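You operate a simulated robot arm through the tools that you are given. There is no shell and no other tool. Be economical: measure what you need, move in short steps, check, and stop when the job is done.

You are at the controls of a simulated two-armed robot. One attempt, no reset.

## Task
Stand the purple cup on plate TWO and give it two strokes of starter.
Fine: swing the pipe over it, then back to PARK; leave the other cups. Set down upright: what you pick out.

It is judged by the outcome, as a careful person would: the job done as asked, and still so three seconds after it is handed in. It fails if anything else is knocked over, pushed out of place, dropped, spilled or broken.

## Robot
Two 7-joint arms with two-finger parallel grippers on one trunk that stands fixed in place. Base frame: the origin is at the foot of the trunk, x ahead of it, y to its left, z up. Readings come in cm, degrees, newtons and seconds.
The left shoulder is at [5, 17.7, 120.4], the right one opposite. With the tool pointing down near the work surface each hand reaches from about 22 to 70 cm from the base axis, measured 20 degrees to its own side. Payload 3.43 kg a hand.
The tool frame of a hand sits at the grasp point between the pads (the TCP): z along the fingers, y along the line on which they close. The tips reach 3.4 cm beyond it. Largest opening 12.8 cm; finger width 2.4, thickness 1.2; the body of the gripper, 4.8 by 13 cm, starts 9.6 cm behind the TCP.
Orientation is that of the tool frame in the base frame, as a unit quaternion [x, y, z, w]. With the fingers straight down and closing along the base's y, the tool's x points along the base's -x, its y along +y and its z along -z.

## Interface
- The arms move only by the tool send_rows. It takes "left_deltas", "right_deltas" or both (then of equal length, played together; a hand with none holds still); each is a list of rows, each a list of 7 numbers: the opening, from 0 (shut) to 1 (fully open), then the shift along the base's x, y, z in units of 25 mm (1.0 is 25 mm), then the turn, a rotation vector about the base's x, y, z in units of 8 degrees (1.0 is 8 degrees). In form: [[grip, x, y, z, rx, ry, rz], ...]. A call has 1 to 8 rows; each row shifts and turns the commanded pose from where the row before left it. A call with a number of a shift or a turn outside -1 to 1 is refused whole. Rows are played at 5 a second. More than 5 cm and 8.6 degrees between two rows, or a gripper value outside its range, and nothing of the call is played. Where a pose cannot be reached the arm comes as near as it can. A force on the tool above 40 N (or 10 N above the force at the start of the call, whichever is more), or a blocked arm, ends the call early, and 0.2 s more pass. Each finger travels about 10.8 cm/s and halts on what it meets, pressing with about 41 N; the grip force reading is that of the motor and also rises with nothing between the fingers. The clock runs only during rows and for 0.2 s after the last one: add rows that do not move to give the fingers time. It gives the time, the measured TCP pose, the force on the tool (base axes), the opening and the grip force at its end, in the units of the frame above (readings bear some noise), with the torque about the TCP (base axes, N m) and any sound that the robot's microphone picked up.
- Cameras (640 x 400 px; columns grow to the right, rows downward): "scene" is now at [15.67, 3.34, 139.72]; the picture's right is [0.32, -0.95, 0.00], its down [-0.34, -0.11, -0.93] and it looks along [0.89, 0.29, -0.36] (base axes); focal length 214 px, centre (320, 200). "left" rides on the left gripper at [7.6, 1.1, -16] in its tool frame; the picture's right is [-0.15, 0.99, 0.00], its down [-0.88, -0.13, -0.46] and it looks along [-0.45, -0.07, 0.89] (tool axes); focal length 234 px, centre (320, 200). "right" rides on the right gripper at [7.6, -1.1, -16] in its tool frame; the picture's right is [0.15, 0.99, 0.00], its down [-0.88, 0.13, -0.46] and it looks along [-0.45, 0.07, 0.89] (tool axes); focal length 234 px, centre (320, 200). There is no depth. A picture from a camera that has moved, and an enlarged one, comes with that camera's place and axes in the base frame and with its lens. The place of the scene camera against the robot may be out by one fixed shift of up to 1.2 cm in any direction.
- grab_frame(camera): a new picture of that camera. No time passes.
- lift_body(by): slides the trunk up (or, below 0, down) by that many cm; the arms and the scene camera ride with it, the base frame stays. It gives what a move gives, with no picture.
- aim_head(pan, tilt): turns the head with the scene camera to pan (to the left, within 80 degrees either way) and tilt (down, from -29 to 69), counted from straight ahead of the robot. It gives what a move gives.
- enlarge(camera, box): a new picture of the part [left, top, right, bottom] of that camera's present view, enlarged. No time passes.
- hand_in(): hands the job in; it is judged then, once.

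Go step by step. Nothing tells you positions but the pictures and the camera data: compare them with the known pose of the tool, close in by small moves and look again before you grip or let go. The budget is 120 turns and 94 pictures, counting those below and the enlarged ones. Unless the task says otherwise, let go and move clear before handing in, and close with one line.

The tools are called by a JSON object that holds its "name" and its "arguments". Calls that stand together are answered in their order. send_rows: Moves the arms, as the interface text tells. Its arguments: {"type":"object","properties":{"left_deltas":{"type":"array","items":{"type":"array","items":{"type":"number"}}},"right_deltas":{"type":"array","items":{"type":"array","items":{"type":"number"}}}},"required":[]} The other tools are called the same way: lift_body (by) slides the trunk up or down; aim_head (pan, tilt) turns the head that bears the scene camera; grab_frame (camera) takes a picture; enlarge (camera, box) takes an enlarged picture of a part of a camera's view; hand_in () hands the job in.

At the start:

```text
time_s: 0.0
left_ee_pos: [24.43, 28.14, 130.57]
left_tool_rot: [0.0, 1.0, 0.001, 0.0]
left_ft_force: [-0.7, -0.8, 0.0]
left_wrist_torque: [-0.01, -0.02, 0.0]
left_gripper_width: 12.8
left_finger_force: 0.0
right_ee_pos: [30.54, -2.34, 127.95]
right_tool_rot: [0.0, 1.0, 0.001, 0.001]
right_ft_force: [0.3, 0.2, 0.0]
right_wrist_torque: [0.01, 0.04, 0.01]
right_gripper_width: 12.8
right_finger_force: 0.0
trunk travel left (down, up): [-37.5, 2.6]
head pan, tilt: [18.4, 20.8]
```

scene: 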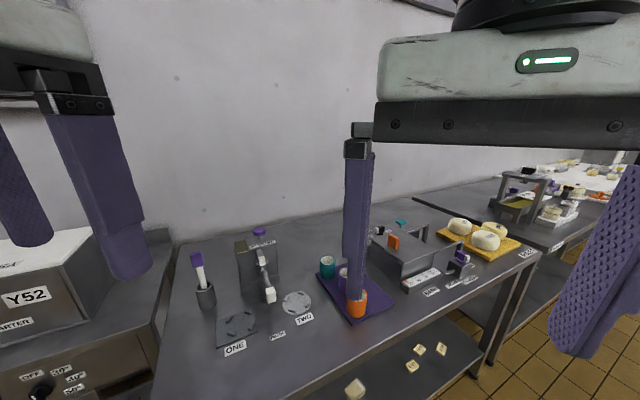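
right: 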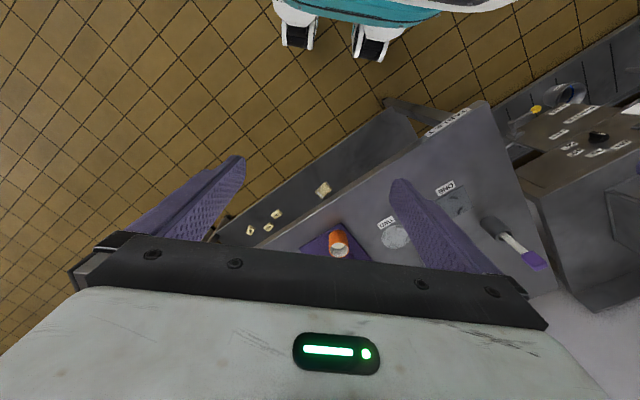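
left: 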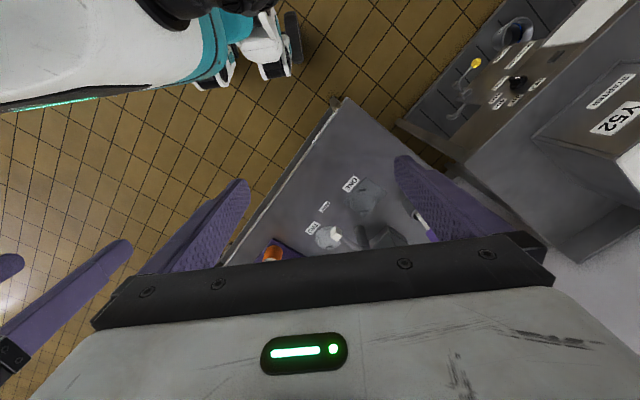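

I see a bench with a dispenser, plates ONE and TWO, a mat with cups, and the hands blocking part of the view. I'll enlarge the work area first.

{"name": "enlarge", "arguments": {"camera": "scene", "box": [170, 210, 410, 360]}}

{"name": "enlarge", "arguments": {"camera": "scene", "box": [340, 190, 560, 327]}}

```text
2.67 times, centred on (290, 285) of scene
camera zoom: at [15.67, 3.34, 139.72], right [0.32, -0.95, 0.0], down [-0.34, -0.11, -0.93], along [0.89, 0.29, -0.36], focal length 572 px, centre (400, -27)
```

zoom: 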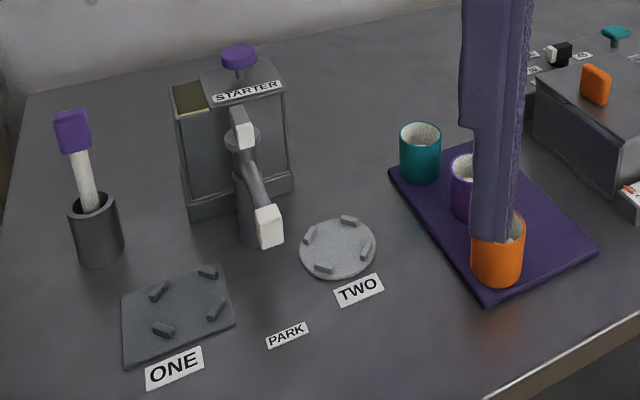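

```text
2.91 times, centred on (450, 258) of scene
camera zoom: at [15.67, 3.34, 139.72], right [0.32, -0.95, 0.0], down [-0.34, -0.11, -0.93], along [0.89, 0.29, -0.36], focal length 624 px, centre (-58, 30)
```

zoom: 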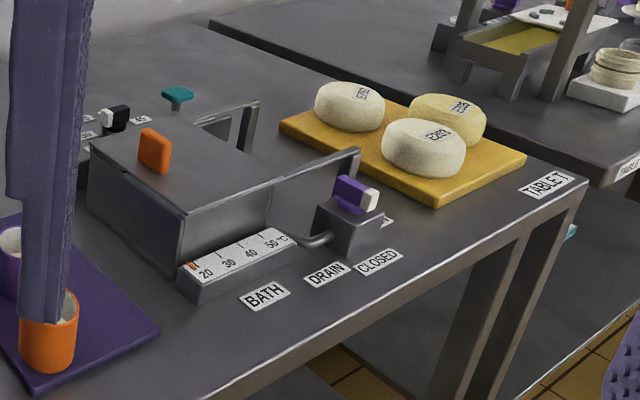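

The right hand hides the mat. I'll swing it to the right and look again, aiming the head at the work area.

{"name": "send_rows", "arguments": {"right_deltas": [[1, 0, -1, 0, 0, 0, 0], [1, 0, -1, 0, 0, 0, 0], [1, 0, -1, 0, 0, 0, 0], [1, 0, -1, 0, 0, 0, 0], [1, 0, -1, 0, 0, 0, 0], [1, 0, -1, 0, 0, 0, 0], [1, 0, -1, 0, 0, 0, 0]]}}

{"name": "aim_head", "arguments": {"pan": 20, "tilt": 40}}

{"name": "grab_frame", "arguments": {"camera": "scene"}}

{"name": "grab_frame", "arguments": {"camera": "left"}}

{"name": "grab_frame", "arguments": {"camera": "right"}}

```text
time_s: 1.6
left_ee_pos: [24.38, 28.13, 130.59]
left_tool_rot: [0.0, 1.0, 0.0, 0.0]
left_ft_force: [-0.2, -0.2, -0.5]
left_wrist_torque: [0.01, 0.0, 0.02]
left_gripper_width: 12.77
left_finger_force: 0.1
right_ee_pos: [30.29, -19.72, 128.0]
right_tool_rot: [0.0, 1.0, 0.001, 0.0]
right_ft_force: [0.5, 0.7, 0.7]
right_wrist_torque: [0.02, -0.01, -0.02]
right_gripper_width: 12.78
right_finger_force: 0.0
trunk travel left (down, up): [-37.5, 2.6]
head pan, tilt: [18.4, 20.8]
```

```text
time_s: 2.4
left_ee_pos: [24.51, 28.11, 130.63]
left_tool_rot: [0.0, 1.0, 0.0, 0.001]
left_ft_force: [0.5, -0.4, -0.2]
left_wrist_torque: [-0.01, 0.02, 0.03]
left_gripper_width: 12.79
left_finger_force: 0.0
right_ee_pos: [30.3, -19.63, 127.93]
right_tool_rot: [-0.001, 1.0, 0.001, 0.001]
right_ft_force: [0.9, 0.5, -0.5]
right_wrist_torque: [-0.03, -0.01, -0.01]
right_gripper_width: 12.79
right_finger_force: 0.1
trunk travel left (down, up): [-37.5, 2.6]
head pan, tilt: [20.0, 40.0]
```

```text
88 pictures are left
camera scene: at [14.82, 3.31, 136.72], right [0.34, -0.94, 0.0], down [-0.6, -0.22, -0.77], along [0.72, 0.26, -0.64], focal length 214 px, centre (320, 200)
```

scene: 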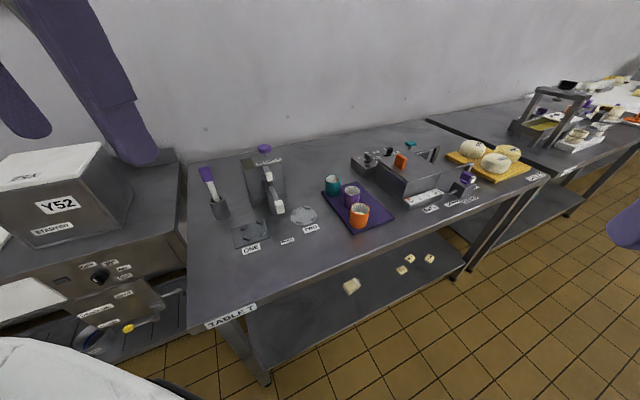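

```text
87 pictures are left
camera left: at [16.73, 29.16, 146.69], right [0.15, 0.99, 0.0], down [0.88, -0.13, 0.46], along [0.45, -0.07, -0.89], focal length 234 px, centre (320, 200)
```

left: 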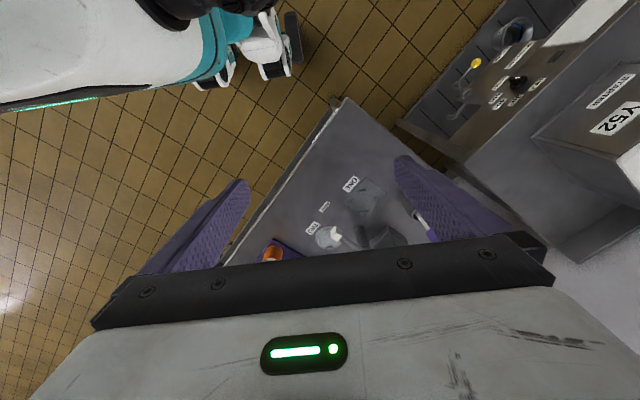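

```text
86 pictures are left
camera right: at [22.67, -20.87, 143.8], right [-0.15, 0.99, 0.0], down [0.88, 0.13, 0.46], along [0.45, 0.07, -0.89], focal length 234 px, centre (320, 200)
```

right: 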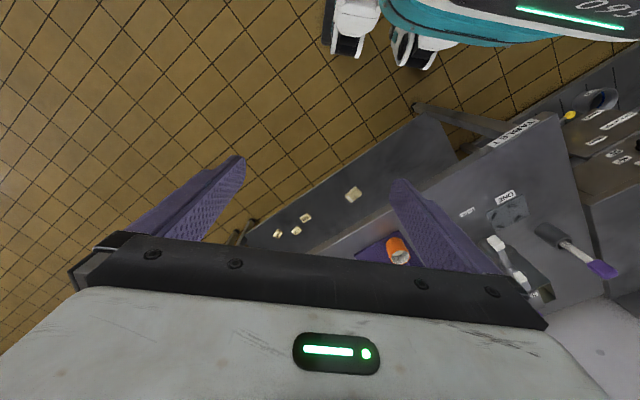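

Triangulating PARK gives the table top at z≈88, PARK ≈(49,25.6). Now a close look at the dispenser and cups.

{"name": "enlarge", "arguments": {"camera": "scene", "box": [190, 140, 334, 260]}}

{"name": "enlarge", "arguments": {"camera": "scene", "box": [280, 150, 400, 240]}}

{"name": "enlarge", "arguments": {"camera": "left", "box": [230, 160, 440, 270]}}

{"name": "enlarge", "arguments": {"camera": "right", "box": [430, 170, 630, 310]}}

```text
3.33 times, centred on (262, 200) of scene
camera zoom: at [14.82, 3.31, 136.72], right [0.34, -0.94, 0.0], down [-0.6, -0.22, -0.77], along [0.72, 0.26, -0.64], focal length 715 px, centre (513, 200)
```

zoom: 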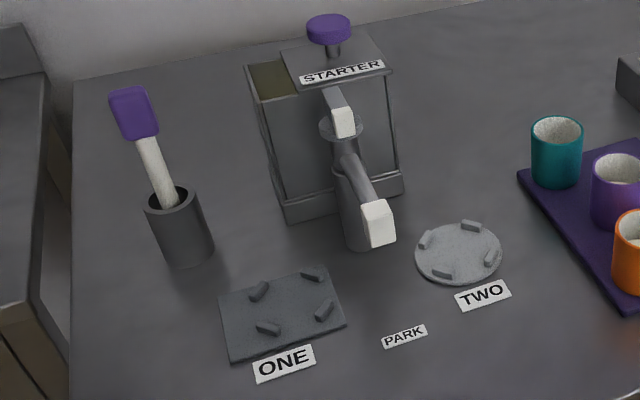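

```text
4.44 times, centred on (340, 195) of scene
camera zoom: at [14.82, 3.31, 136.72], right [0.34, -0.94, 0.0], down [-0.6, -0.22, -0.77], along [0.72, 0.26, -0.64], focal length 953 px, centre (231, 222)
```

zoom: 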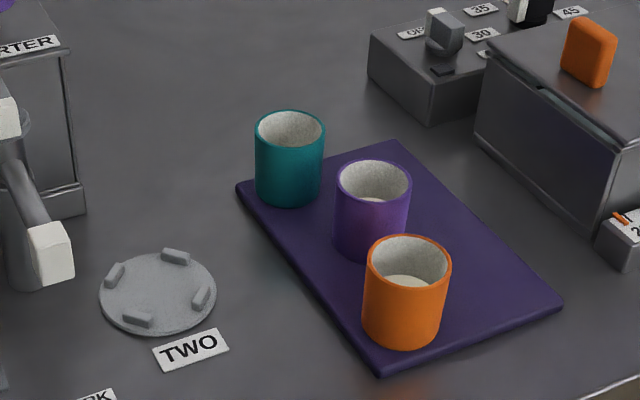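

```text
3.05 times, centred on (335, 215) of left
camera zoom: at [16.73, 29.16, 146.69], right [0.15, 0.99, 0.0], down [0.88, -0.13, 0.46], along [0.45, -0.07, -0.89], focal length 714 px, centre (274, 154)
```

zoom: 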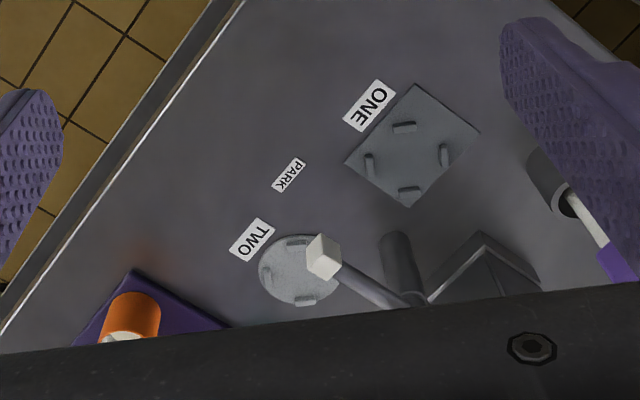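

```text
2.86 times, centred on (530, 240) of right
camera zoom: at [22.67, -20.87, 143.8], right [-0.15, 0.99, 0.0], down [0.88, 0.13, 0.46], along [0.45, 0.07, -0.89], focal length 669 px, centre (-280, 86)
```

zoom: 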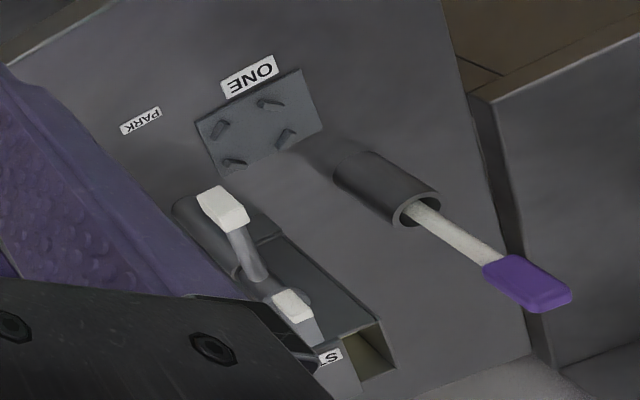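

The pipe's white tip is about (49,27,101), right over PARK; the post is around (58,35), plate TWO around (60,25), purple cup around (68,12). I bring the left hand forward, high, to look from above.

{"name": "send_rows", "arguments": {"left_deltas": [[1, 1, 0, 0, 0, 0, 0], [1, 1, 0, 0, 0, 0, 0], [1, 1, 0, 0, 0, 0, 0], [1, 1, 0, 0, 0, 0, 0], [1, 1, 0, 0, 0, 0, 0], [1, 1, 0, 0, 0, 0, 0], [1, 1, 0, 0, 0, 0, 0], [1, 1, 0, 0, 0, 0, 0]]}}

{"name": "grab_frame", "arguments": {"camera": "left"}}

{"name": "grab_frame", "arguments": {"camera": "scene"}}

```text
time_s: 4.2
left_ee_pos: [44.51, 28.09, 130.74]
left_tool_rot: [-0.001, 1.0, 0.0, 0.0]
left_ft_force: [0.6, 0.2, -0.1]
left_wrist_torque: [0.0, 0.03, -0.01]
left_gripper_width: 12.79
left_finger_force: 0.0
right_ee_pos: [30.37, -19.72, 127.89]
right_tool_rot: [-0.001, 1.0, 0.0, -0.001]
right_ft_force: [1.3, -1.4, 0.4]
right_wrist_torque: [0.0, 0.02, -0.01]
right_gripper_width: 12.8
right_finger_force: 0.0
trunk travel left (down, up): [-37.5, 2.6]
head pan, tilt: [20.0, 40.0]
```

```text
81 pictures are left
camera left: at [36.8, 29.18, 146.76], right [0.15, 0.99, 0.0], down [0.88, -0.13, 0.46], along [0.45, -0.07, -0.89], focal length 234 px, centre (320, 200)
```

left: 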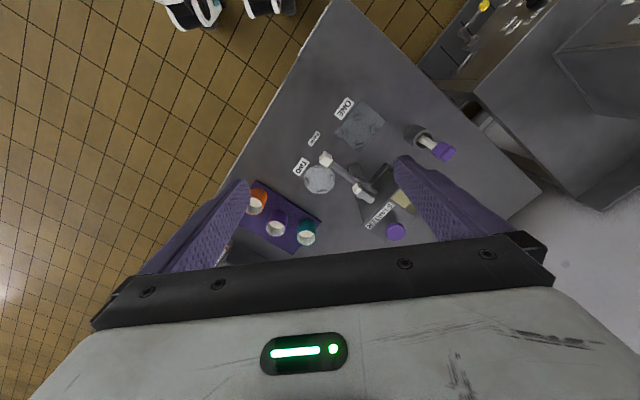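

```text
80 pictures are left
camera scene: at [14.92, 3.35, 136.7], right [0.34, -0.94, 0.0], down [-0.6, -0.22, -0.77], along [0.72, 0.26, -0.64], focal length 214 px, centre (320, 200)
```

scene: 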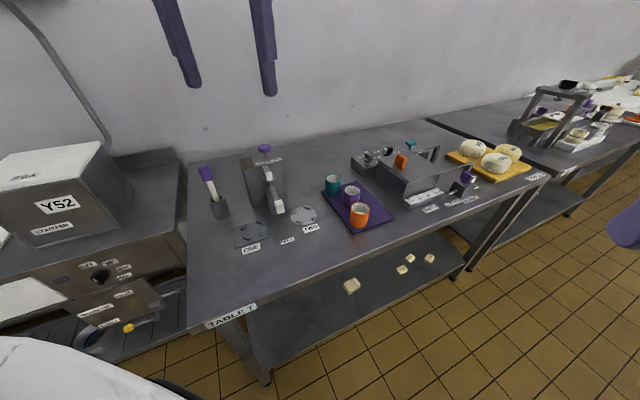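

Excellent top view. I enlarge it to measure everything.

{"name": "enlarge", "arguments": {"camera": "left", "box": [230, 110, 390, 210]}}

{"name": "enlarge", "arguments": {"camera": "left", "box": [240, 165, 400, 265]}}

{"name": "enlarge", "arguments": {"camera": "left", "box": [310, 140, 470, 240]}}

{"name": "enlarge", "arguments": {"camera": "scene", "box": [230, 135, 326, 225]}}

```text
4.00 times, centred on (310, 160) of left
camera zoom: at [36.8, 29.18, 146.76], right [0.15, 0.99, 0.0], down [0.88, -0.13, 0.46], along [0.45, -0.07, -0.89], focal length 937 px, centre (360, 360)
```

zoom: 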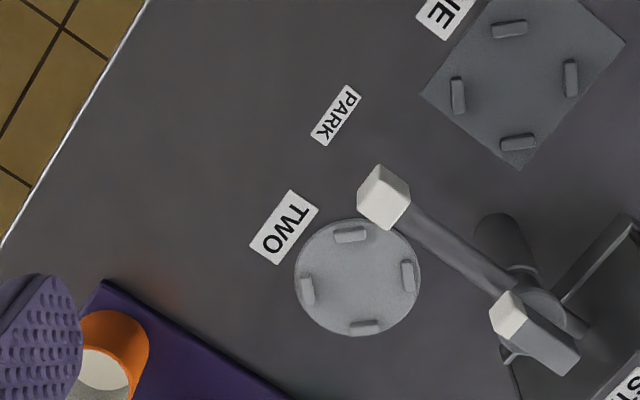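

```text
4.00 times, centred on (320, 215) of left
camera zoom: at [36.8, 29.18, 146.76], right [0.15, 0.99, 0.0], down [0.88, -0.13, 0.46], along [0.45, -0.07, -0.89], focal length 937 px, centre (320, 140)
```

zoom: 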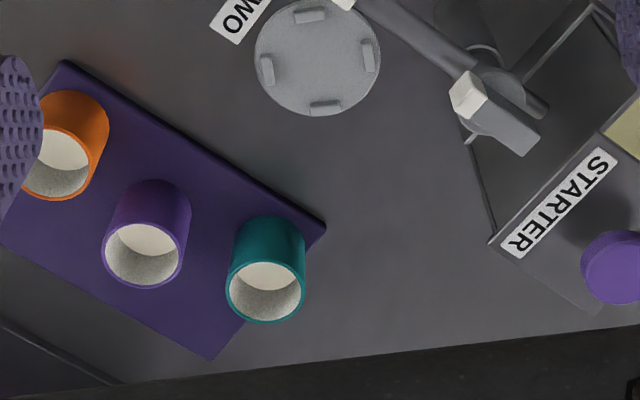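

```text
4.00 times, centred on (390, 190) of left
camera zoom: at [36.8, 29.18, 146.76], right [0.15, 0.99, 0.0], down [0.88, -0.13, 0.46], along [0.45, -0.07, -0.89], focal length 937 px, centre (40, 240)
```

zoom: 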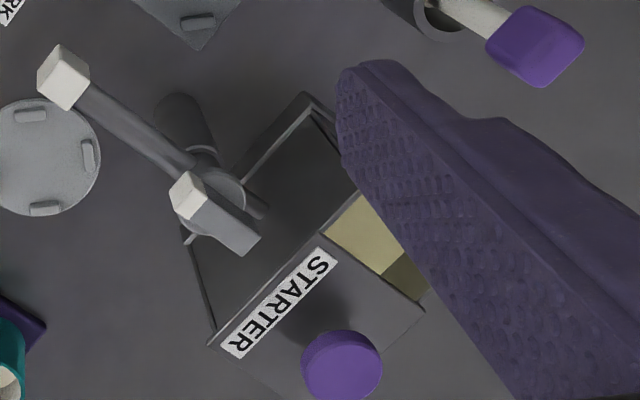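

```text
4.44 times, centred on (278, 180) of scene
camera zoom: at [14.92, 3.35, 136.7], right [0.34, -0.94, 0.0], down [-0.6, -0.22, -0.77], along [0.72, 0.26, -0.64], focal length 953 px, centre (507, 289)
```

zoom: 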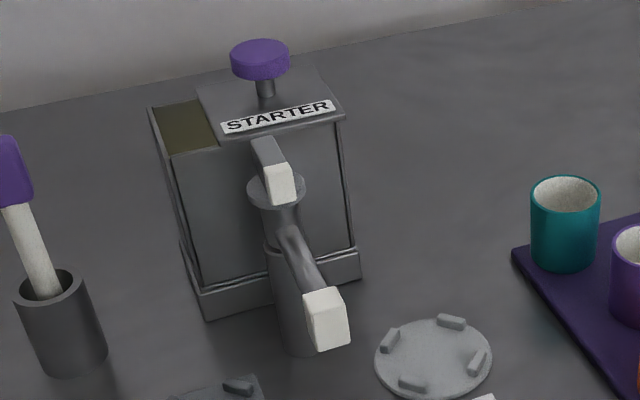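

Measured: table z≈88, plate TWO centre (59.7,25.6), purple cup rim centre (69.5,12.3,95.0), Ø≈5.3 cm, nozzle block ≈(51.4,28.2,99), teal (73.6,19.8), orange (62,8.7). A closing line at 134° clears the neighbours. I move the left hand high above the purple cup, turning it by 44°.

{"name": "send_rows", "arguments": {"left_deltas": [[1, 1, -0.75, -0.5, 0, 0, 0.6875], [1, 1, -0.75, -0.5, 0, 0, 0.6875], [1, 1, -0.75, -0.5, 0, 0, 0.6875], [1, 1, -0.75, -0.5, 0, 0, 0.6875], [1, 1, -0.75, -0.5, 0, 0, 0.6875], [1, 1, -0.75, -0.5, 0, 0, 0.6875], [1, 1, -0.75, -0.5, 0, 0, 0.6875], [1, 1, -0.75, -0.5, 0, 0, 0.6875]]}}

{"name": "grab_frame", "arguments": {"camera": "left"}}

```text
time_s: 6.0
left_ee_pos: [53.99, 27.12, 119.02]
left_tool_rot: [-0.376, 0.927, 0.0, 0.0]
left_ft_force: [-0.6, 0.1, 0.3]
left_wrist_torque: [0.02, -0.02, 0.03]
left_gripper_width: 12.79
left_finger_force: 0.0
left hand out of reach, approached as far as the arm can: row 2, 3, 4, 5, 6, 7, 8
right_ee_pos: [30.38, -19.7, 127.88]
right_tool_rot: [0.0, 1.0, 0.001, 0.0]
right_ft_force: [-0.2, 0.7, 0.0]
right_wrist_torque: [-0.05, 0.0, -0.04]
right_gripper_width: 12.8
right_finger_force: 0.0
trunk travel left (down, up): [-37.5, 2.6]
head pan, tilt: [20.0, 40.0]
```

```text
75 pictures are left
camera left: at [47.68, 22.48, 135.24], right [-0.58, 0.81, 0.0], down [0.72, 0.52, 0.46], along [0.37, 0.27, -0.89], focal length 234 px, centre (320, 200)
```

left: 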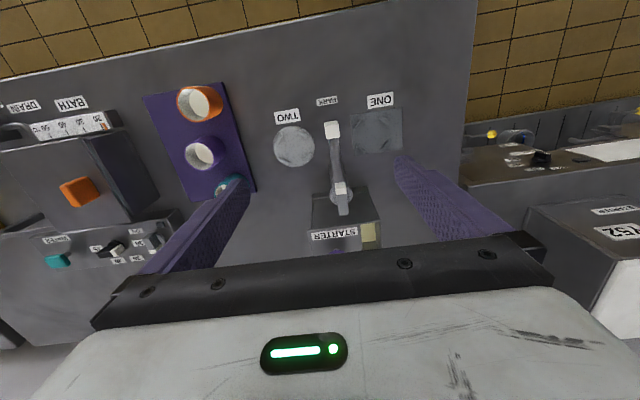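

The arm is out of reach at this height (wrist too high above the shoulder). I'll move down and sideways away from the dispenser first, then forward.

{"name": "send_rows", "arguments": {"left_deltas": [[1, 0, -0.5, -0.5, 0, 0, 0]]}}

```text
time_s: 6.4
left_ee_pos: [53.88, 25.8, 118.06]
left_tool_rot: [-0.374, 0.927, 0.001, 0.001]
left_ft_force: [-0.4, 0.5, -0.1]
left_wrist_torque: [0.0, -0.01, -0.02]
left_gripper_width: 12.78
left_finger_force: 0.0
right_ee_pos: [30.44, -19.75, 128.01]
right_tool_rot: [0.0, 1.0, 0.001, 0.001]
right_ft_force: [0.5, 0.1, -0.2]
right_wrist_torque: [-0.03, -0.02, 0.01]
right_gripper_width: 12.82
right_finger_force: 0.1
trunk travel left (down, up): [-37.5, 2.6]
head pan, tilt: [20.0, 40.0]
```

{"name": "send_rows", "arguments": {"left_deltas": [[1, 0, -0.9, -0.6, 0, 0, 0], [1, 0, -0.9, -0.6, 0, 0, 0], [1, 0, -0.9, -0.6, 0, 0, 0], [1, 0, -0.9, -0.6, 0, 0, 0], [1, 0.5, -0.9, -0.6, 0, 0, 0], [1, 1, -0.9, -0.6, 0, 0, 0], [1, 1, 0, 0, 0, 0, 0], [1, 1, 0, 0, 0, 0, 0]]}}

{"name": "grab_frame", "arguments": {"camera": "left"}}

```text
time_s: 8.2
left_ee_pos: [53.37, 20.78, 108.09]
left_tool_rot: [-0.374, 0.927, -0.001, 0.0]
left_ft_force: [-0.2, 0.4, 1.0]
left_wrist_torque: [-0.02, 0.02, 0.03]
left_gripper_width: 12.81
left_finger_force: 0.1
left hand out of reach, approached as far as the arm can: row 2, 3, 4, 5, 6, 7, 8
right_ee_pos: [30.3, -19.71, 127.96]
right_tool_rot: [0.0, 1.0, 0.001, 0.001]
right_ft_force: [0.4, -0.8, -0.3]
right_wrist_torque: [0.01, -0.02, 0.0]
right_gripper_width: 12.82
right_finger_force: 0.1
trunk travel left (down, up): [-37.5, 2.6]
head pan, tilt: [20.0, 40.0]
```

```text
74 pictures are left
camera left: at [47.12, 16.16, 124.07], right [-0.58, 0.81, 0.0], down [0.72, 0.52, 0.46], along [0.37, 0.26, -0.89], focal length 234 px, centre (320, 200)
```

left: 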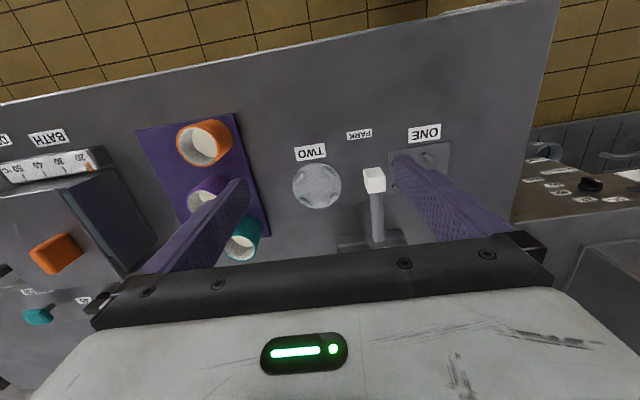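

The limit looks like wrist yaw rather than distance. I reduce the yaw to about 20°, which still clears the neighbours with a partly closed gripper, and try again.

{"name": "send_rows", "arguments": {"left_deltas": [[1, 0, 0, 0, 0, 0, -1], [1, 0, 0, 0, 0, 0, -1], [1, 0, 0, 0, 0, 0, -1], [1, 0, -0.9, 0, 0, 0, 0], [1, 0, -0.9, 0, 0, 0, 0], [1, 0, -0.9, 0, 0, 0, 0], [1, 0, -0.7, 0, 0, 0, 0]]}}

```text
time_s: 9.8
left_ee_pos: [49.13, 16.39, 107.89]
left_tool_rot: [-0.174, 0.985, -0.001, 0.001]
left_ft_force: [-0.4, 0.1, -0.3]
left_wrist_torque: [0.0, 0.0, 0.0]
left_gripper_width: 12.78
left_finger_force: 0.0
left hand out of reach, approached as far as the arm can: row 4, 5, 6, 7
right_ee_pos: [30.32, -19.62, 127.94]
right_tool_rot: [0.0, 1.0, 0.0, 0.0]
right_ft_force: [0.5, -0.8, -0.5]
right_wrist_torque: [-0.05, 0.01, 0.0]
right_gripper_width: 12.8
right_finger_force: 0.0
trunk travel left (down, up): [-37.5, 2.6]
head pan, tilt: [20.0, 40.0]
```

Lower it should reach further; I go down to z≈99 in the free space and probe toward the cup only a little.

{"name": "send_rows", "arguments": {"left_deltas": [[1, 0, 0, -0.9, 0, 0, 0], [1, 0, 0, -0.9, 0, 0, 0], [1, 0, 0, -0.9, 0, 0, 0], [1, 0, 0, -0.8, 0, 0, 0], [1, 0, -0.5, 0, 0, 0, 0], [1, 0, -0.5, 0, 0, 0, 0]]}}

{"name": "grab_frame", "arguments": {"camera": "scene"}}

```text
time_s: 11.2
left_ee_pos: [47.62, 16.11, 99.66]
left_tool_rot: [-0.174, 0.985, 0.0, 0.0]
left_ft_force: [-0.4, 0.1, 0.9]
left_wrist_torque: [-0.03, -0.01, -0.01]
left_gripper_width: 12.8
left_finger_force: 0.1
left hand out of reach, approached as far as the arm can: row 2, 3, 4, 5, 6
right_ee_pos: [30.33, -19.59, 127.98]
right_tool_rot: [0.0, 1.0, 0.001, 0.0]
right_ft_force: [0.0, 0.1, 0.8]
right_wrist_torque: [0.01, 0.04, 0.03]
right_gripper_width: 12.8
right_finger_force: 0.2
trunk travel left (down, up): [-37.5, 2.6]
head pan, tilt: [20.0, 40.0]
```

```text
73 pictures are left
camera scene: at [14.83, 3.32, 136.72], right [0.34, -0.94, 0.0], down [-0.6, -0.22, -0.77], along [0.72, 0.26, -0.64], focal length 214 px, centre (320, 200)
```

scene: 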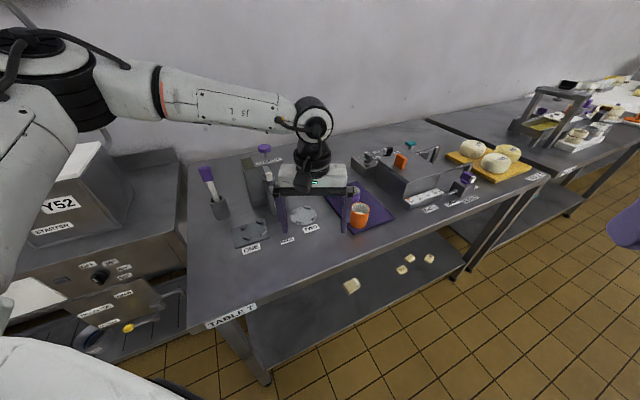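

The left forearm comes in from the left, so a clockwise hand yaw should be more natural. I rotate the hand there in free space, then probe forward.

{"name": "send_rows", "arguments": {"left_deltas": [[0.7, 0, 0, 0, 0, 0, -1], [0.7, 0, 0, 0, 0, 0, -1], [0.7, 0, 0, 0, 0, 0, -1], [0.7, 0, 0, 0, 0, 0, -1], [0.7, 0, 0, 0, 0, 0, -1], [0.7, 0, 0, 0, 0, 0, -1], [0.7, 0, 0, 0, 0, 0, -1], [0.7, 0, -0.5, 0.5, 0, 0, -0.5]]}}

{"name": "send_rows", "arguments": {"left_deltas": [[0.7, 0, -0.5, 0.5, 0, 0, 0], [0.7, 0.5, -0.5, 0.5, 0, 0, 0], [0.7, 0.5, 0, 0.5, 0, 0, 0], [0.7, 0.5, 0, 0, 0, 0, 0]]}}

```text
time_s: 13.0
left_ee_pos: [47.01, 15.36, 101.06]
left_tool_rot: [0.342, 0.94, 0.0, 0.0]
left_ft_force: [0.6, 0.1, -0.1]
left_wrist_torque: [0.02, -0.03, -0.03]
left_gripper_width: 8.99
left_finger_force: 0.1
left hand out of reach, approached as far as the arm can: row 8
right_ee_pos: [30.25, -19.69, 127.91]
right_tool_rot: [0.0, 1.0, 0.0, 0.002]
right_ft_force: [0.1, 0.5, -0.2]
right_wrist_torque: [0.0, 0.0, -0.02]
right_gripper_width: 12.78
right_finger_force: 0.1
trunk travel left (down, up): [-37.5, 2.6]
head pan, tilt: [20.0, 40.0]
```

```text
time_s: 14.0
left_ee_pos: [48.58, 15.99, 105.22]
left_tool_rot: [0.342, 0.94, 0.0, 0.001]
left_ft_force: [0.7, 0.0, -0.5]
left_wrist_torque: [0.01, 0.0, 0.01]
left_gripper_width: 8.94
left_finger_force: 0.0
left hand out of reach, approached as far as the arm can: row 1, 2, 3, 4
right_ee_pos: [30.29, -19.57, 128.03]
right_tool_rot: [0.0, 1.0, 0.001, 0.0]
right_ft_force: [1.3, -0.3, -0.5]
right_wrist_torque: [-0.02, 0.01, -0.01]
right_gripper_width: 12.8
right_finger_force: 0.2
trunk travel left (down, up): [-37.5, 2.6]
head pan, tilt: [20.0, 40.0]
```

Yaw is not the cause; the arm's posture seems to be. I look at the left arm itself to understand which joint is at its limit.

{"name": "aim_head", "arguments": {"pan": 50, "tilt": 25}}

{"name": "grab_frame", "arguments": {"camera": "scene"}}

```text
time_s: 15.0
left_ee_pos: [48.68, 16.01, 105.22]
left_tool_rot: [0.342, 0.94, -0.001, 0.001]
left_ft_force: [-0.1, 1.0, 0.0]
left_wrist_torque: [0.0, 0.01, 0.01]
left_gripper_width: 8.94
left_finger_force: 0.0
right_ee_pos: [30.39, -19.59, 127.96]
right_tool_rot: [0.001, 1.0, 0.001, 0.001]
right_ft_force: [0.5, 0.2, -0.7]
right_wrist_torque: [-0.04, -0.02, 0.01]
right_gripper_width: 12.78
right_finger_force: 0.0
trunk travel left (down, up): [-37.5, 2.6]
head pan, tilt: [50.0, 25.0]
```

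```text
72 pictures are left
camera scene: at [12.77, 7.46, 139.04], right [0.77, -0.64, 0.0], down [-0.27, -0.32, -0.91], along [0.58, 0.69, -0.42], focal length 214 px, centre (320, 200)
```

scene: 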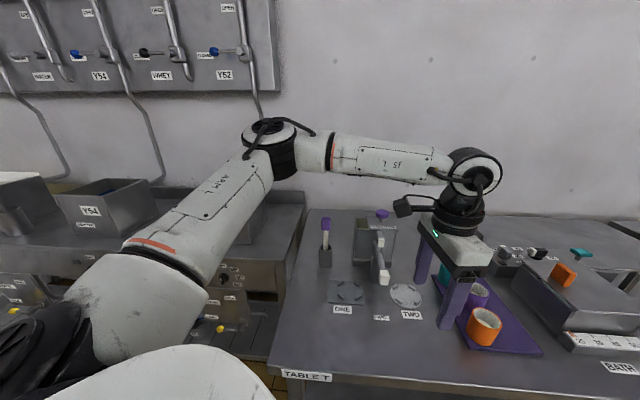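

The elbow is high and out to the left, still bent. I'll raise the trunk its last 2.6 cm, retract, and come in radially at low height to see whether the posture opens up.

{"name": "lift_body", "arguments": {"by": 2.6}}

{"name": "send_rows", "arguments": {"left_deltas": [[0.7, -1, 0.2, -0.3, 0, 0, 0.5], [0.7, -1, 0.2, -0.3, 0, 0, 0.5], [0.7, -1, 0.2, -0.3, 0, 0, 0.5], [0.7, -1, 0.2, -0.3, 0, 0, 0.5], [0.7, -1, 0.2, -0.3, 0, 0, 0.5], [0.7, -1, 0.2, -0.3, 0, 0, 0.5], [0.7, -1, 0, -0.3, 0, 0, 0.5], [0.7, 0, 0, 0, 0, 0, 0.5]]}}

{"name": "grab_frame", "arguments": {"camera": "scene"}}

```text
time_s: 15.7
left_ee_pos: [48.67, 15.94, 107.79]
left_tool_rot: [0.342, 0.94, 0.0, 0.0]
left_ft_force: [0.8, -0.1, -0.7]
left_wrist_torque: [-0.01, 0.0, 0.0]
left_gripper_width: 8.95
left_finger_force: 0.0
right_ee_pos: [30.39, -19.72, 130.61]
right_tool_rot: [0.0, 1.0, 0.001, 0.001]
right_ft_force: [0.1, 0.4, -0.2]
right_wrist_torque: [-0.03, 0.01, -0.01]
right_gripper_width: 12.79
right_finger_force: 0.1
trunk travel left (down, up): [-40.1, 0.0]
head pan, tilt: [50.0, 25.0]
```

```text
time_s: 17.5
left_ee_pos: [31.12, 18.92, 102.46]
left_tool_rot: [0.069, 0.998, -0.001, 0.001]
left_ft_force: [0.7, 0.8, -0.6]
left_wrist_torque: [0.0, -0.01, 0.0]
left_gripper_width: 8.95
left_finger_force: 0.1
right_ee_pos: [30.45, -19.77, 130.6]
right_tool_rot: [0.0, 1.0, 0.001, 0.001]
right_ft_force: [0.5, 0.2, 0.0]
right_wrist_torque: [0.01, -0.03, -0.01]
right_gripper_width: 12.77
right_finger_force: 0.0
trunk travel left (down, up): [-40.1, 0.0]
head pan, tilt: [50.0, 25.0]
```

```text
71 pictures are left
camera scene: at [12.78, 7.47, 141.64], right [0.77, -0.64, 0.0], down [-0.27, -0.32, -0.91], along [0.58, 0.69, -0.42], focal length 214 px, centre (320, 200)
```

scene: 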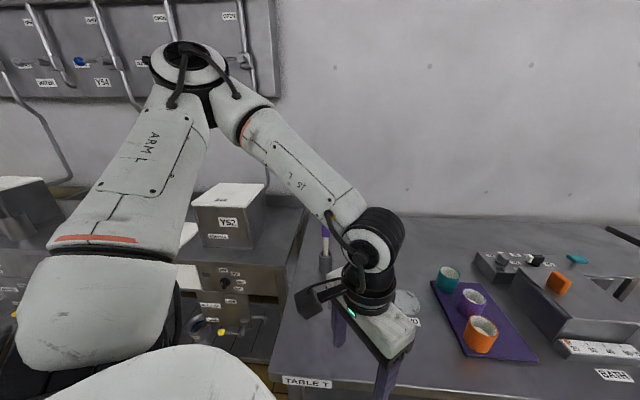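

{"name": "send_rows", "arguments": {"left_deltas": [[0.7, 1, 0, 0, 0, 0, 0], [0.7, 1, 0, 0, 0, 0, 0], [0.7, 1, 0, 0, 0, 0, 0], [0.7, 1, 0, 0, 0, 0, 0], [0.7, 1, 0, 0, 0, 0, 0], [0.7, 1, 0, 0, 0, 0, 0], [0.7, 1, -0.1, 0, 0, 0, 0], [0.7, 1, -0.2, 0, 0, 0, 0]]}}

{"name": "grab_frame", "arguments": {"camera": "scene"}}

```text
time_s: 19.3
left_ee_pos: [50.74, 18.8, 102.56]
left_tool_rot: [0.07, 0.998, -0.001, 0.001]
left_ft_force: [-0.1, 0.4, 0.2]
left_wrist_torque: [-0.01, 0.05, 0.02]
left_gripper_width: 8.95
left_finger_force: 0.1
left hand out of reach, approached as far as the arm can: row 8
right_ee_pos: [30.23, -19.71, 130.63]
right_tool_rot: [-0.001, 1.0, 0.001, 0.001]
right_ft_force: [-0.6, -0.4, 0.1]
right_wrist_torque: [0.0, 0.0, 0.0]
right_gripper_width: 12.81
right_finger_force: 0.0
trunk travel left (down, up): [-40.1, 0.0]
head pan, tilt: [50.0, 25.0]
```

```text
70 pictures are left
camera scene: at [12.76, 7.48, 141.65], right [0.77, -0.64, 0.0], down [-0.27, -0.32, -0.91], along [0.58, 0.69, -0.42], focal length 214 px, centre (320, 200)
```

scene: 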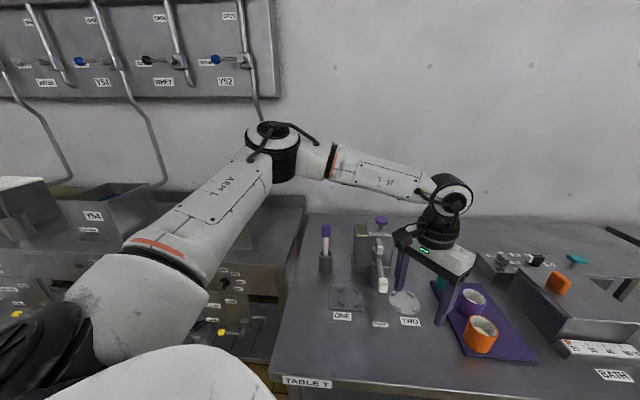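

The wrist's bend seems to be the limit. I test whether tilting the fingers slightly outward opens up reach.

{"name": "send_rows", "arguments": {"left_deltas": [[0.7, 0, 0, 0, -0.7, -0.7, 0], [0.7, 0, 0, 0, -0.7, -0.7, 0], [0.7, 0.5, -0.5, 0, 0, 0, 0], [0.7, 0.5, -0.5, 0, 0, 0, 0], [0.7, 0.5, -0.5, 0, 0, 0, 0], [0.7, 0.5, -0.5, 0, 0, 0, 0], [0.7, 0.5, -0.5, 0, 0, 0, 0], [0.7, 0.5, 0, 0, 0, 0, 0]]}}

```text
time_s: 21.1
left_ee_pos: [55.63, 14.85, 102.8]
left_tool_rot: [0.068, 0.988, -0.091, 0.106]
left_ft_force: [-0.4, 0.4, -0.5]
left_wrist_torque: [0.0, 0.02, 0.02]
left_gripper_width: 8.97
left_finger_force: 0.0
left hand out of reach, approached as far as the arm can: row 6, 7, 8
right_ee_pos: [30.44, -19.66, 130.54]
right_tool_rot: [0.0, 1.0, 0.0, 0.0]
right_ft_force: [-0.6, -0.8, 0.2]
right_wrist_torque: [0.0, 0.0, -0.01]
right_gripper_width: 12.8
right_finger_force: 0.0
trunk travel left (down, up): [-40.1, 0.0]
head pan, tilt: [50.0, 25.0]
```

Geometry shows the upper arm is pinned at one azimuth while the elbow stays bent: a posture trap. I'll back off, go up and out to the left to straighten the elbow, then swing back in at full radius.

{"name": "send_rows", "arguments": {"left_deltas": [[0.7, -0.8, 0, 0.9, 0.7, 0.7, 0], [0.7, -0.8, 0, 0.9, 0.7, 0.7, 0], [0.7, -0.8, 0.5, 0.9, 0, 0, 0], [0.7, -0.8, 0.8, 0.9, 0, 0, 0], [0.7, -0.6, 1, 0.9, 0, 0, 0], [0.7, 0, 1, 0.9, 0, 0, 0], [0.7, 0, 1, 0.9, 0, 0, 0], [0.7, 0, 1, 0.9, 0, 0, 0]]}}

{"name": "send_rows", "arguments": {"left_deltas": [[0.7, 0, 1, 0, 0, 0, 0], [0.7, 0, 1, 0, 0, 0, 0], [0.7, 0, 1, 0, 0, 0, 0], [0.7, 0.3, 1, 0, 0, 0, 0], [0.7, 0.3, 1, 0, 0, 0, 0], [0.7, 0.5, 1, 0, 0, 0, 0], [0.7, 0.5, 1, 0, 0, 0, 0], [0.7, 1, 0, 0, 0, 0, 0]]}}

{"name": "grab_frame", "arguments": {"camera": "scene"}}

```text
time_s: 22.9
left_ee_pos: [44.36, 30.1, 120.84]
left_tool_rot: [0.069, 0.998, -0.001, 0.0]
left_ft_force: [0.8, -0.4, 0.1]
left_wrist_torque: [0.0, 0.0, 0.0]
left_gripper_width: 8.96
left_finger_force: 0.0
left hand out of reach, approached as far as the arm can: row 1, 2
right_ee_pos: [30.37, -19.68, 130.62]
right_tool_rot: [-0.001, 1.0, 0.001, 0.001]
right_ft_force: [-0.6, -0.2, -0.5]
right_wrist_torque: [0.02, 0.02, 0.01]
right_gripper_width: 12.79
right_finger_force: 0.1
trunk travel left (down, up): [-40.1, 0.0]
head pan, tilt: [50.0, 25.0]
```

```text
time_s: 24.7
left_ee_pos: [48.44, 43.92, 120.33]
left_tool_rot: [0.067, 0.998, 0.0, 0.001]
left_ft_force: [0.1, 0.3, 0.1]
left_wrist_torque: [-0.01, 0.02, 0.02]
left_gripper_width: 8.98
left_finger_force: 0.1
left hand out of reach, approached as far as the arm can: row 6, 7, 8
right_ee_pos: [30.4, -19.74, 130.57]
right_tool_rot: [0.0, 1.0, 0.001, -0.001]
right_ft_force: [1.0, -0.7, -0.1]
right_wrist_torque: [0.01, 0.05, 0.0]
right_gripper_width: 12.8
right_finger_force: 0.0
trunk travel left (down, up): [-40.1, 0.0]
head pan, tilt: [50.0, 25.0]
```

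```text
69 pictures are left
camera scene: at [12.94, 7.52, 141.61], right [0.77, -0.64, 0.0], down [-0.27, -0.32, -0.91], along [0.58, 0.69, -0.42], focal length 214 px, centre (320, 200)
```

scene: 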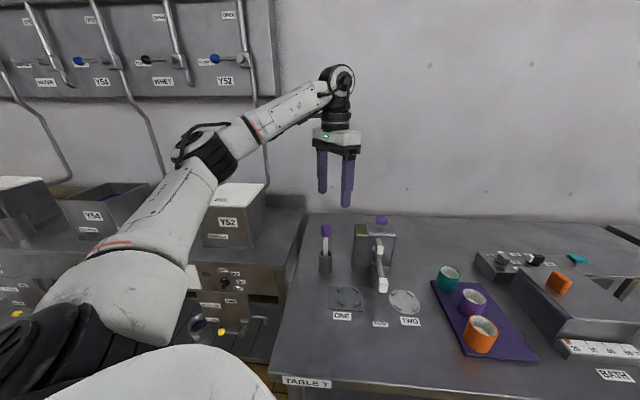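

{"name": "send_rows", "arguments": {"left_deltas": [[0.7, 0.3, -1, -0.2, 0, 0, 0], [0.7, 0.5, -1, -0.2, 0, 0, 0], [0.7, 0.5, -1, -0.2, 0, 0, 0], [0.7, 0.5, -1, -0.2, 0, 0, 0], [0.7, 0.5, -1, -0.2, 0, 0, 0], [0.7, 0.5, -1, -0.2, 0, 0, 0], [0.7, 0.5, -1, -0.2, 0, 0, 0]]}}

{"name": "grab_frame", "arguments": {"camera": "scene"}}

```text
time_s: 26.3
left_ee_pos: [56.26, 26.62, 116.99]
left_tool_rot: [0.069, 0.998, -0.001, 0.002]
left_ft_force: [0.6, -0.9, -0.4]
left_wrist_torque: [0.01, -0.05, 0.02]
left_gripper_width: 8.97
left_finger_force: 0.0
left hand out of reach, approached as far as the arm can: row 7
right_ee_pos: [30.4, -19.68, 130.62]
right_tool_rot: [0.0, 1.0, 0.001, -0.001]
right_ft_force: [-0.6, 0.4, 0.1]
right_wrist_torque: [-0.02, 0.02, 0.02]
right_gripper_width: 12.78
right_finger_force: 0.0
trunk travel left (down, up): [-40.1, 0.0]
head pan, tilt: [50.0, 25.0]
```

```text
68 pictures are left
camera scene: at [12.8, 7.47, 141.64], right [0.77, -0.64, 0.0], down [-0.27, -0.32, -0.91], along [0.58, 0.69, -0.42], focal length 214 px, centre (320, 200)
```

scene: 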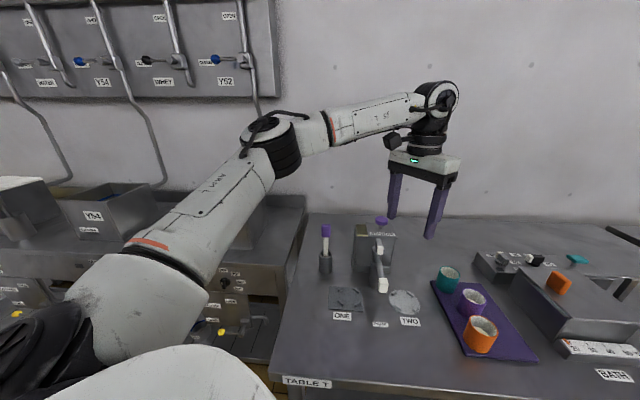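

The upper arm is stuck at exactly the same azimuth. In the retracted position I'll wind the hand's yaw counter-clockwise, so that the last joint's limit drags the elbow to another swivel.

{"name": "send_rows", "arguments": {"left_deltas": [[0.7, -1, 0, 0, 0, 0, 1], [0.7, -1, 0, 0, 0, 0, 1], [0.7, -1, 0, 0, 0, 0, 1], [0.7, -1, 0, 0, 0, 0, 1], [0.7, -1, 0, 0, 0, 0, 1], [0.7, -1, 0, 0, 0, 0, 1], [0.7, -1, 0, 0, 0, 0, 1], [0.7, -1, 0, 0, 0, 0, 1]]}}

{"name": "send_rows", "arguments": {"left_deltas": [[0.7, 0, 0, 0, 0, 0, 1], [0.7, 0, 0, 0, 0, 0, 1], [0.7, 0, 0, 0, 0, 0, 1], [0.7, 0, 0, 0, 0, 0, 1], [0.7, 0, 0, 0, 0, 0, 1], [0.7, 0, 0, 0, 0, 0, 1], [0.7, 0, 0, 0, 0, 0, 1], [0.7, 0, 0, 0, 0, 0, 1]]}}

{"name": "grab_frame", "arguments": {"camera": "scene"}}

```text
time_s: 28.1
left_ee_pos: [36.16, 26.85, 116.99]
left_tool_rot: [-0.471, 0.882, -0.001, 0.002]
left_ft_force: [-1.3, 0.1, 0.1]
left_wrist_torque: [-0.02, -0.04, -0.03]
left_gripper_width: 8.97
left_finger_force: 0.0
right_ee_pos: [30.34, -19.6, 130.57]
right_tool_rot: [0.001, 1.0, 0.001, 0.001]
right_ft_force: [-0.4, -0.1, 0.2]
right_wrist_torque: [0.0, -0.03, -0.02]
right_gripper_width: 12.76
right_finger_force: 0.0
trunk travel left (down, up): [-40.1, 0.0]
head pan, tilt: [50.0, 25.0]
```

```text
time_s: 29.9
left_ee_pos: [36.26, 26.68, 116.97]
left_tool_rot: [0.867, -0.498, -0.001, -0.001]
left_ft_force: [-0.1, 0.1, 0.1]
left_wrist_torque: [-0.02, 0.01, -0.03]
left_gripper_width: 8.97
left_finger_force: 0.1
right_ee_pos: [30.33, -19.61, 130.52]
right_tool_rot: [0.0, 1.0, 0.001, 0.001]
right_ft_force: [0.2, 0.3, 0.1]
right_wrist_torque: [0.03, 0.02, 0.0]
right_gripper_width: 12.81
right_finger_force: 0.0
trunk travel left (down, up): [-40.1, 0.0]
head pan, tilt: [50.0, 25.0]
```

```text
67 pictures are left
camera scene: at [12.76, 7.46, 141.65], right [0.77, -0.64, 0.0], down [-0.27, -0.32, -0.91], along [0.58, 0.69, -0.42], focal length 214 px, centre (320, 200)
```

scene: 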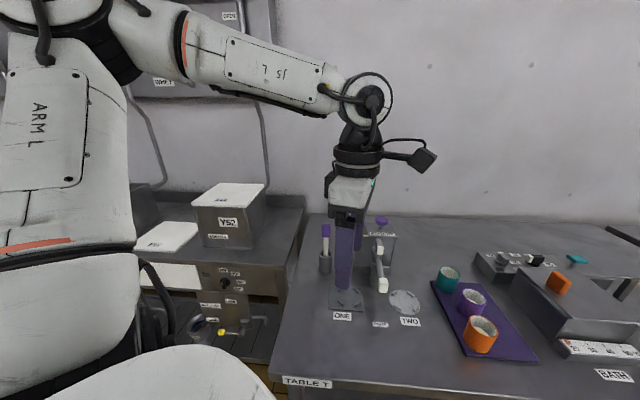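

The elbow moved up. Now I try extending again, forward and to the right of the pipe.

{"name": "send_rows", "arguments": {"left_deltas": [[0.7, 1, -0.8, -0.5, 0, 0, 0], [0.7, 1, -0.8, -0.5, 0, 0, 0], [0.7, 1, -0.8, -0.5, 0, 0, 0], [0.7, 1, -0.8, -0.5, 0, 0, 0], [0.7, 1, -0.5, -0.5, 0, 0, 0], [0.7, 1, 0, -0.5, 0, 0, 0], [0.7, 1, 0, -0.5, 0, 0, 0], [0.7, 1, 0, -0.5, 0, 0, 0]]}}

{"name": "grab_frame", "arguments": {"camera": "scene"}}

```text
time_s: 31.7
left_ee_pos: [53.0, 20.32, 107.21]
left_tool_rot: [0.866, -0.5, 0.0, 0.0]
left_ft_force: [-0.3, 0.4, -1.3]
left_wrist_torque: [-0.03, 0.03, 0.02]
left_gripper_width: 8.94
left_finger_force: 0.0
left hand out of reach, approached as far as the arm can: row 6, 7, 8
right_ee_pos: [30.29, -19.61, 130.6]
right_tool_rot: [0.001, 1.0, 0.002, 0.001]
right_ft_force: [-0.1, -0.6, -0.2]
right_wrist_torque: [-0.03, -0.01, -0.01]
right_gripper_width: 12.8
right_finger_force: 0.2
trunk travel left (down, up): [-40.1, 0.0]
head pan, tilt: [50.0, 25.0]
```

```text
66 pictures are left
camera scene: at [12.77, 7.49, 141.64], right [0.77, -0.64, 0.0], down [-0.27, -0.32, -0.91], along [0.58, 0.69, -0.42], focal length 214 px, centre (320, 200)
```

scene: 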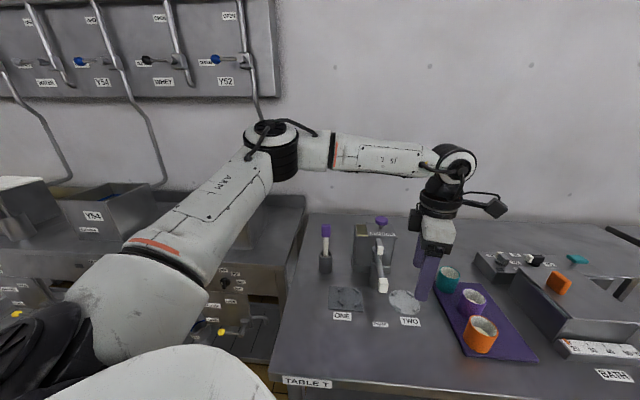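

Same corner again. One cheap test: maybe the head blocks the upper arm; I turn the head away and try to extend.

{"name": "aim_head", "arguments": {"pan": -60, "tilt": 30}}

{"name": "send_rows", "arguments": {"left_deltas": [[0.7, 1, 0, 0, 0, 0, 0], [0.7, 1, 0, 0, 0, 0, 0]]}}

{"name": "grab_frame", "arguments": {"camera": "scene"}}

```text
time_s: 33.6
left_ee_pos: [52.92, 20.33, 107.28]
left_tool_rot: [0.866, -0.5, 0.0, -0.001]
left_ft_force: [-0.2, -0.1, -0.2]
left_wrist_torque: [0.02, -0.02, 0.01]
left_gripper_width: 8.99
left_finger_force: 0.1
right_ee_pos: [30.33, -19.67, 130.66]
right_tool_rot: [0.0, 1.0, 0.001, 0.001]
right_ft_force: [0.0, 0.0, 0.5]
right_wrist_torque: [-0.03, -0.01, -0.04]
right_gripper_width: 12.82
right_finger_force: 0.0
trunk travel left (down, up): [-40.1, 0.0]
head pan, tilt: [-60.0, 30.0]
```

```text
time_s: 34.2
left_ee_pos: [54.83, 22.89, 107.39]
left_tool_rot: [0.866, -0.5, 0.0, -0.001]
left_ft_force: [-0.4, 0.2, 0.7]
left_wrist_torque: [0.02, -0.01, -0.03]
left_gripper_width: 8.97
left_finger_force: 0.1
left hand out of reach, approached as far as the arm can: row 1, 2
right_ee_pos: [30.31, -19.6, 130.63]
right_tool_rot: [0.0, 1.0, 0.0, 0.001]
right_ft_force: [-1.0, -0.1, 0.6]
right_wrist_torque: [-0.03, -0.01, 0.03]
right_gripper_width: 12.8
right_finger_force: 0.1
trunk travel left (down, up): [-40.1, 0.0]
head pan, tilt: [-60.0, 30.0]
```

```text
65 pictures are left
camera scene: at [11.37, -7.41, 140.85], right [-0.87, -0.5, 0.0], down [-0.25, 0.43, -0.87], along [0.43, -0.75, -0.5], focal length 214 px, centre (320, 200)
```

scene: 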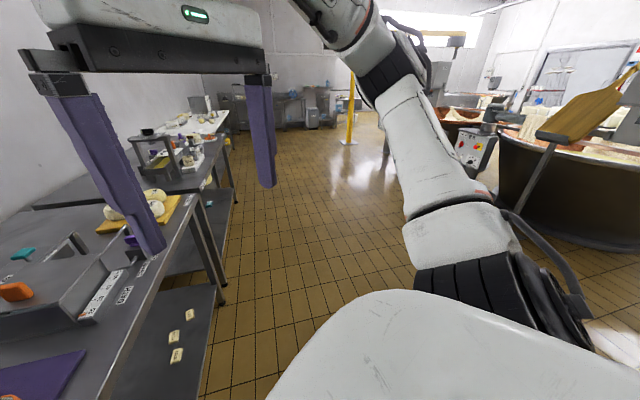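

The head isn't it. Working within this posture, a reachable solution is to lower the trunk ~25 cm and take the cup with the hand tilted ~50° (approach azimuth −45°, which also clears the neighbours best), then set it down nearer and regrasp. First I retract and turn the yaw back.

{"name": "send_rows", "arguments": {"left_deltas": [[0.7, -1, 0, 0.6, 0, 0, -1], [0.7, -1, 0, 0.6, 0, 0, -1], [0.7, -1, 0, 0.6, 0, 0, -1], [0.7, -1, 0, 0.6, 0, 0, -1], [0.7, -1, 0, 0, 0, 0, -1], [0.7, -1, 0, 0, 0, 0, -1], [0.7, 0, 0, 0, 0, 0, -1], [0.7, 0, 0, 0, 0, 0, -1]]}}

{"name": "send_rows", "arguments": {"left_deltas": [[0.53, 0, 0, 0, 0, 0, -1], [0.53, 0, 0, 0, 0, 0, -1], [0.53, 0, 0, 0, 0, 0, -1], [0.53, 0, 0, 0, 0, 0, -1], [0.53, 0, 0, 0, 0, 0, -1], [0.53, 0, 0, 0, 0, 0, -1], [0.53, 0, 0, 0, 0, 0, -1]]}}

{"name": "aim_head", "arguments": {"pan": 20, "tilt": 35}}

{"name": "grab_frame", "arguments": {"camera": "scene"}}

```text
time_s: 36.0
left_ee_pos: [39.61, 22.62, 113.53]
left_tool_rot: [-0.468, 0.884, 0.0, 0.0]
left_ft_force: [0.8, -0.7, -0.3]
left_wrist_torque: [-0.03, -0.02, 0.0]
left_gripper_width: 8.96
left_finger_force: 0.0
right_ee_pos: [30.3, -19.61, 130.46]
right_tool_rot: [0.0, 1.0, 0.001, 0.001]
right_ft_force: [0.6, 0.4, -0.2]
right_wrist_torque: [0.03, 0.03, -0.03]
right_gripper_width: 12.79
right_finger_force: 0.0
trunk travel left (down, up): [-40.1, 0.0]
head pan, tilt: [-60.0, 30.0]
```

```text
time_s: 37.6
left_ee_pos: [39.8, 22.75, 113.42]
left_tool_rot: [0.002, 1.0, -0.001, 0.001]
left_ft_force: [-0.4, -0.8, 0.5]
left_wrist_torque: [-0.02, 0.0, -0.01]
left_gripper_width: 6.78
left_finger_force: 0.2
right_ee_pos: [30.4, -19.61, 130.53]
right_tool_rot: [-0.001, 1.0, 0.001, 0.001]
right_ft_force: [0.7, 0.2, 0.6]
right_wrist_torque: [0.02, 0.01, -0.03]
right_gripper_width: 12.81
right_finger_force: 0.0
trunk travel left (down, up): [-40.1, 0.0]
head pan, tilt: [-60.0, 30.0]
```

```text
time_s: 39.1
left_ee_pos: [39.84, 22.8, 113.38]
left_tool_rot: [0.0, 1.0, 0.001, 0.001]
left_ft_force: [-0.4, -0.9, 0.2]
left_wrist_torque: [0.0, -0.03, -0.02]
left_gripper_width: 6.76
left_finger_force: 0.1
right_ee_pos: [30.4, -19.72, 130.52]
right_tool_rot: [0.0, 1.0, 0.001, 0.001]
right_ft_force: [-0.1, 0.6, -0.5]
right_wrist_torque: [0.02, 0.0, -0.03]
right_gripper_width: 12.8
right_finger_force: 0.1
trunk travel left (down, up): [-40.1, 0.0]
head pan, tilt: [20.0, 35.0]
```

```text
64 pictures are left
camera scene: at [15.12, 3.42, 140.07], right [0.34, -0.94, 0.0], down [-0.54, -0.2, -0.82], along [0.77, 0.28, -0.57], focal length 214 px, centre (320, 200)
```

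scene: 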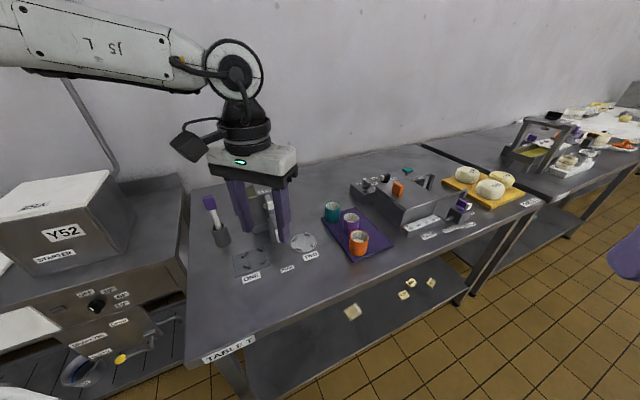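

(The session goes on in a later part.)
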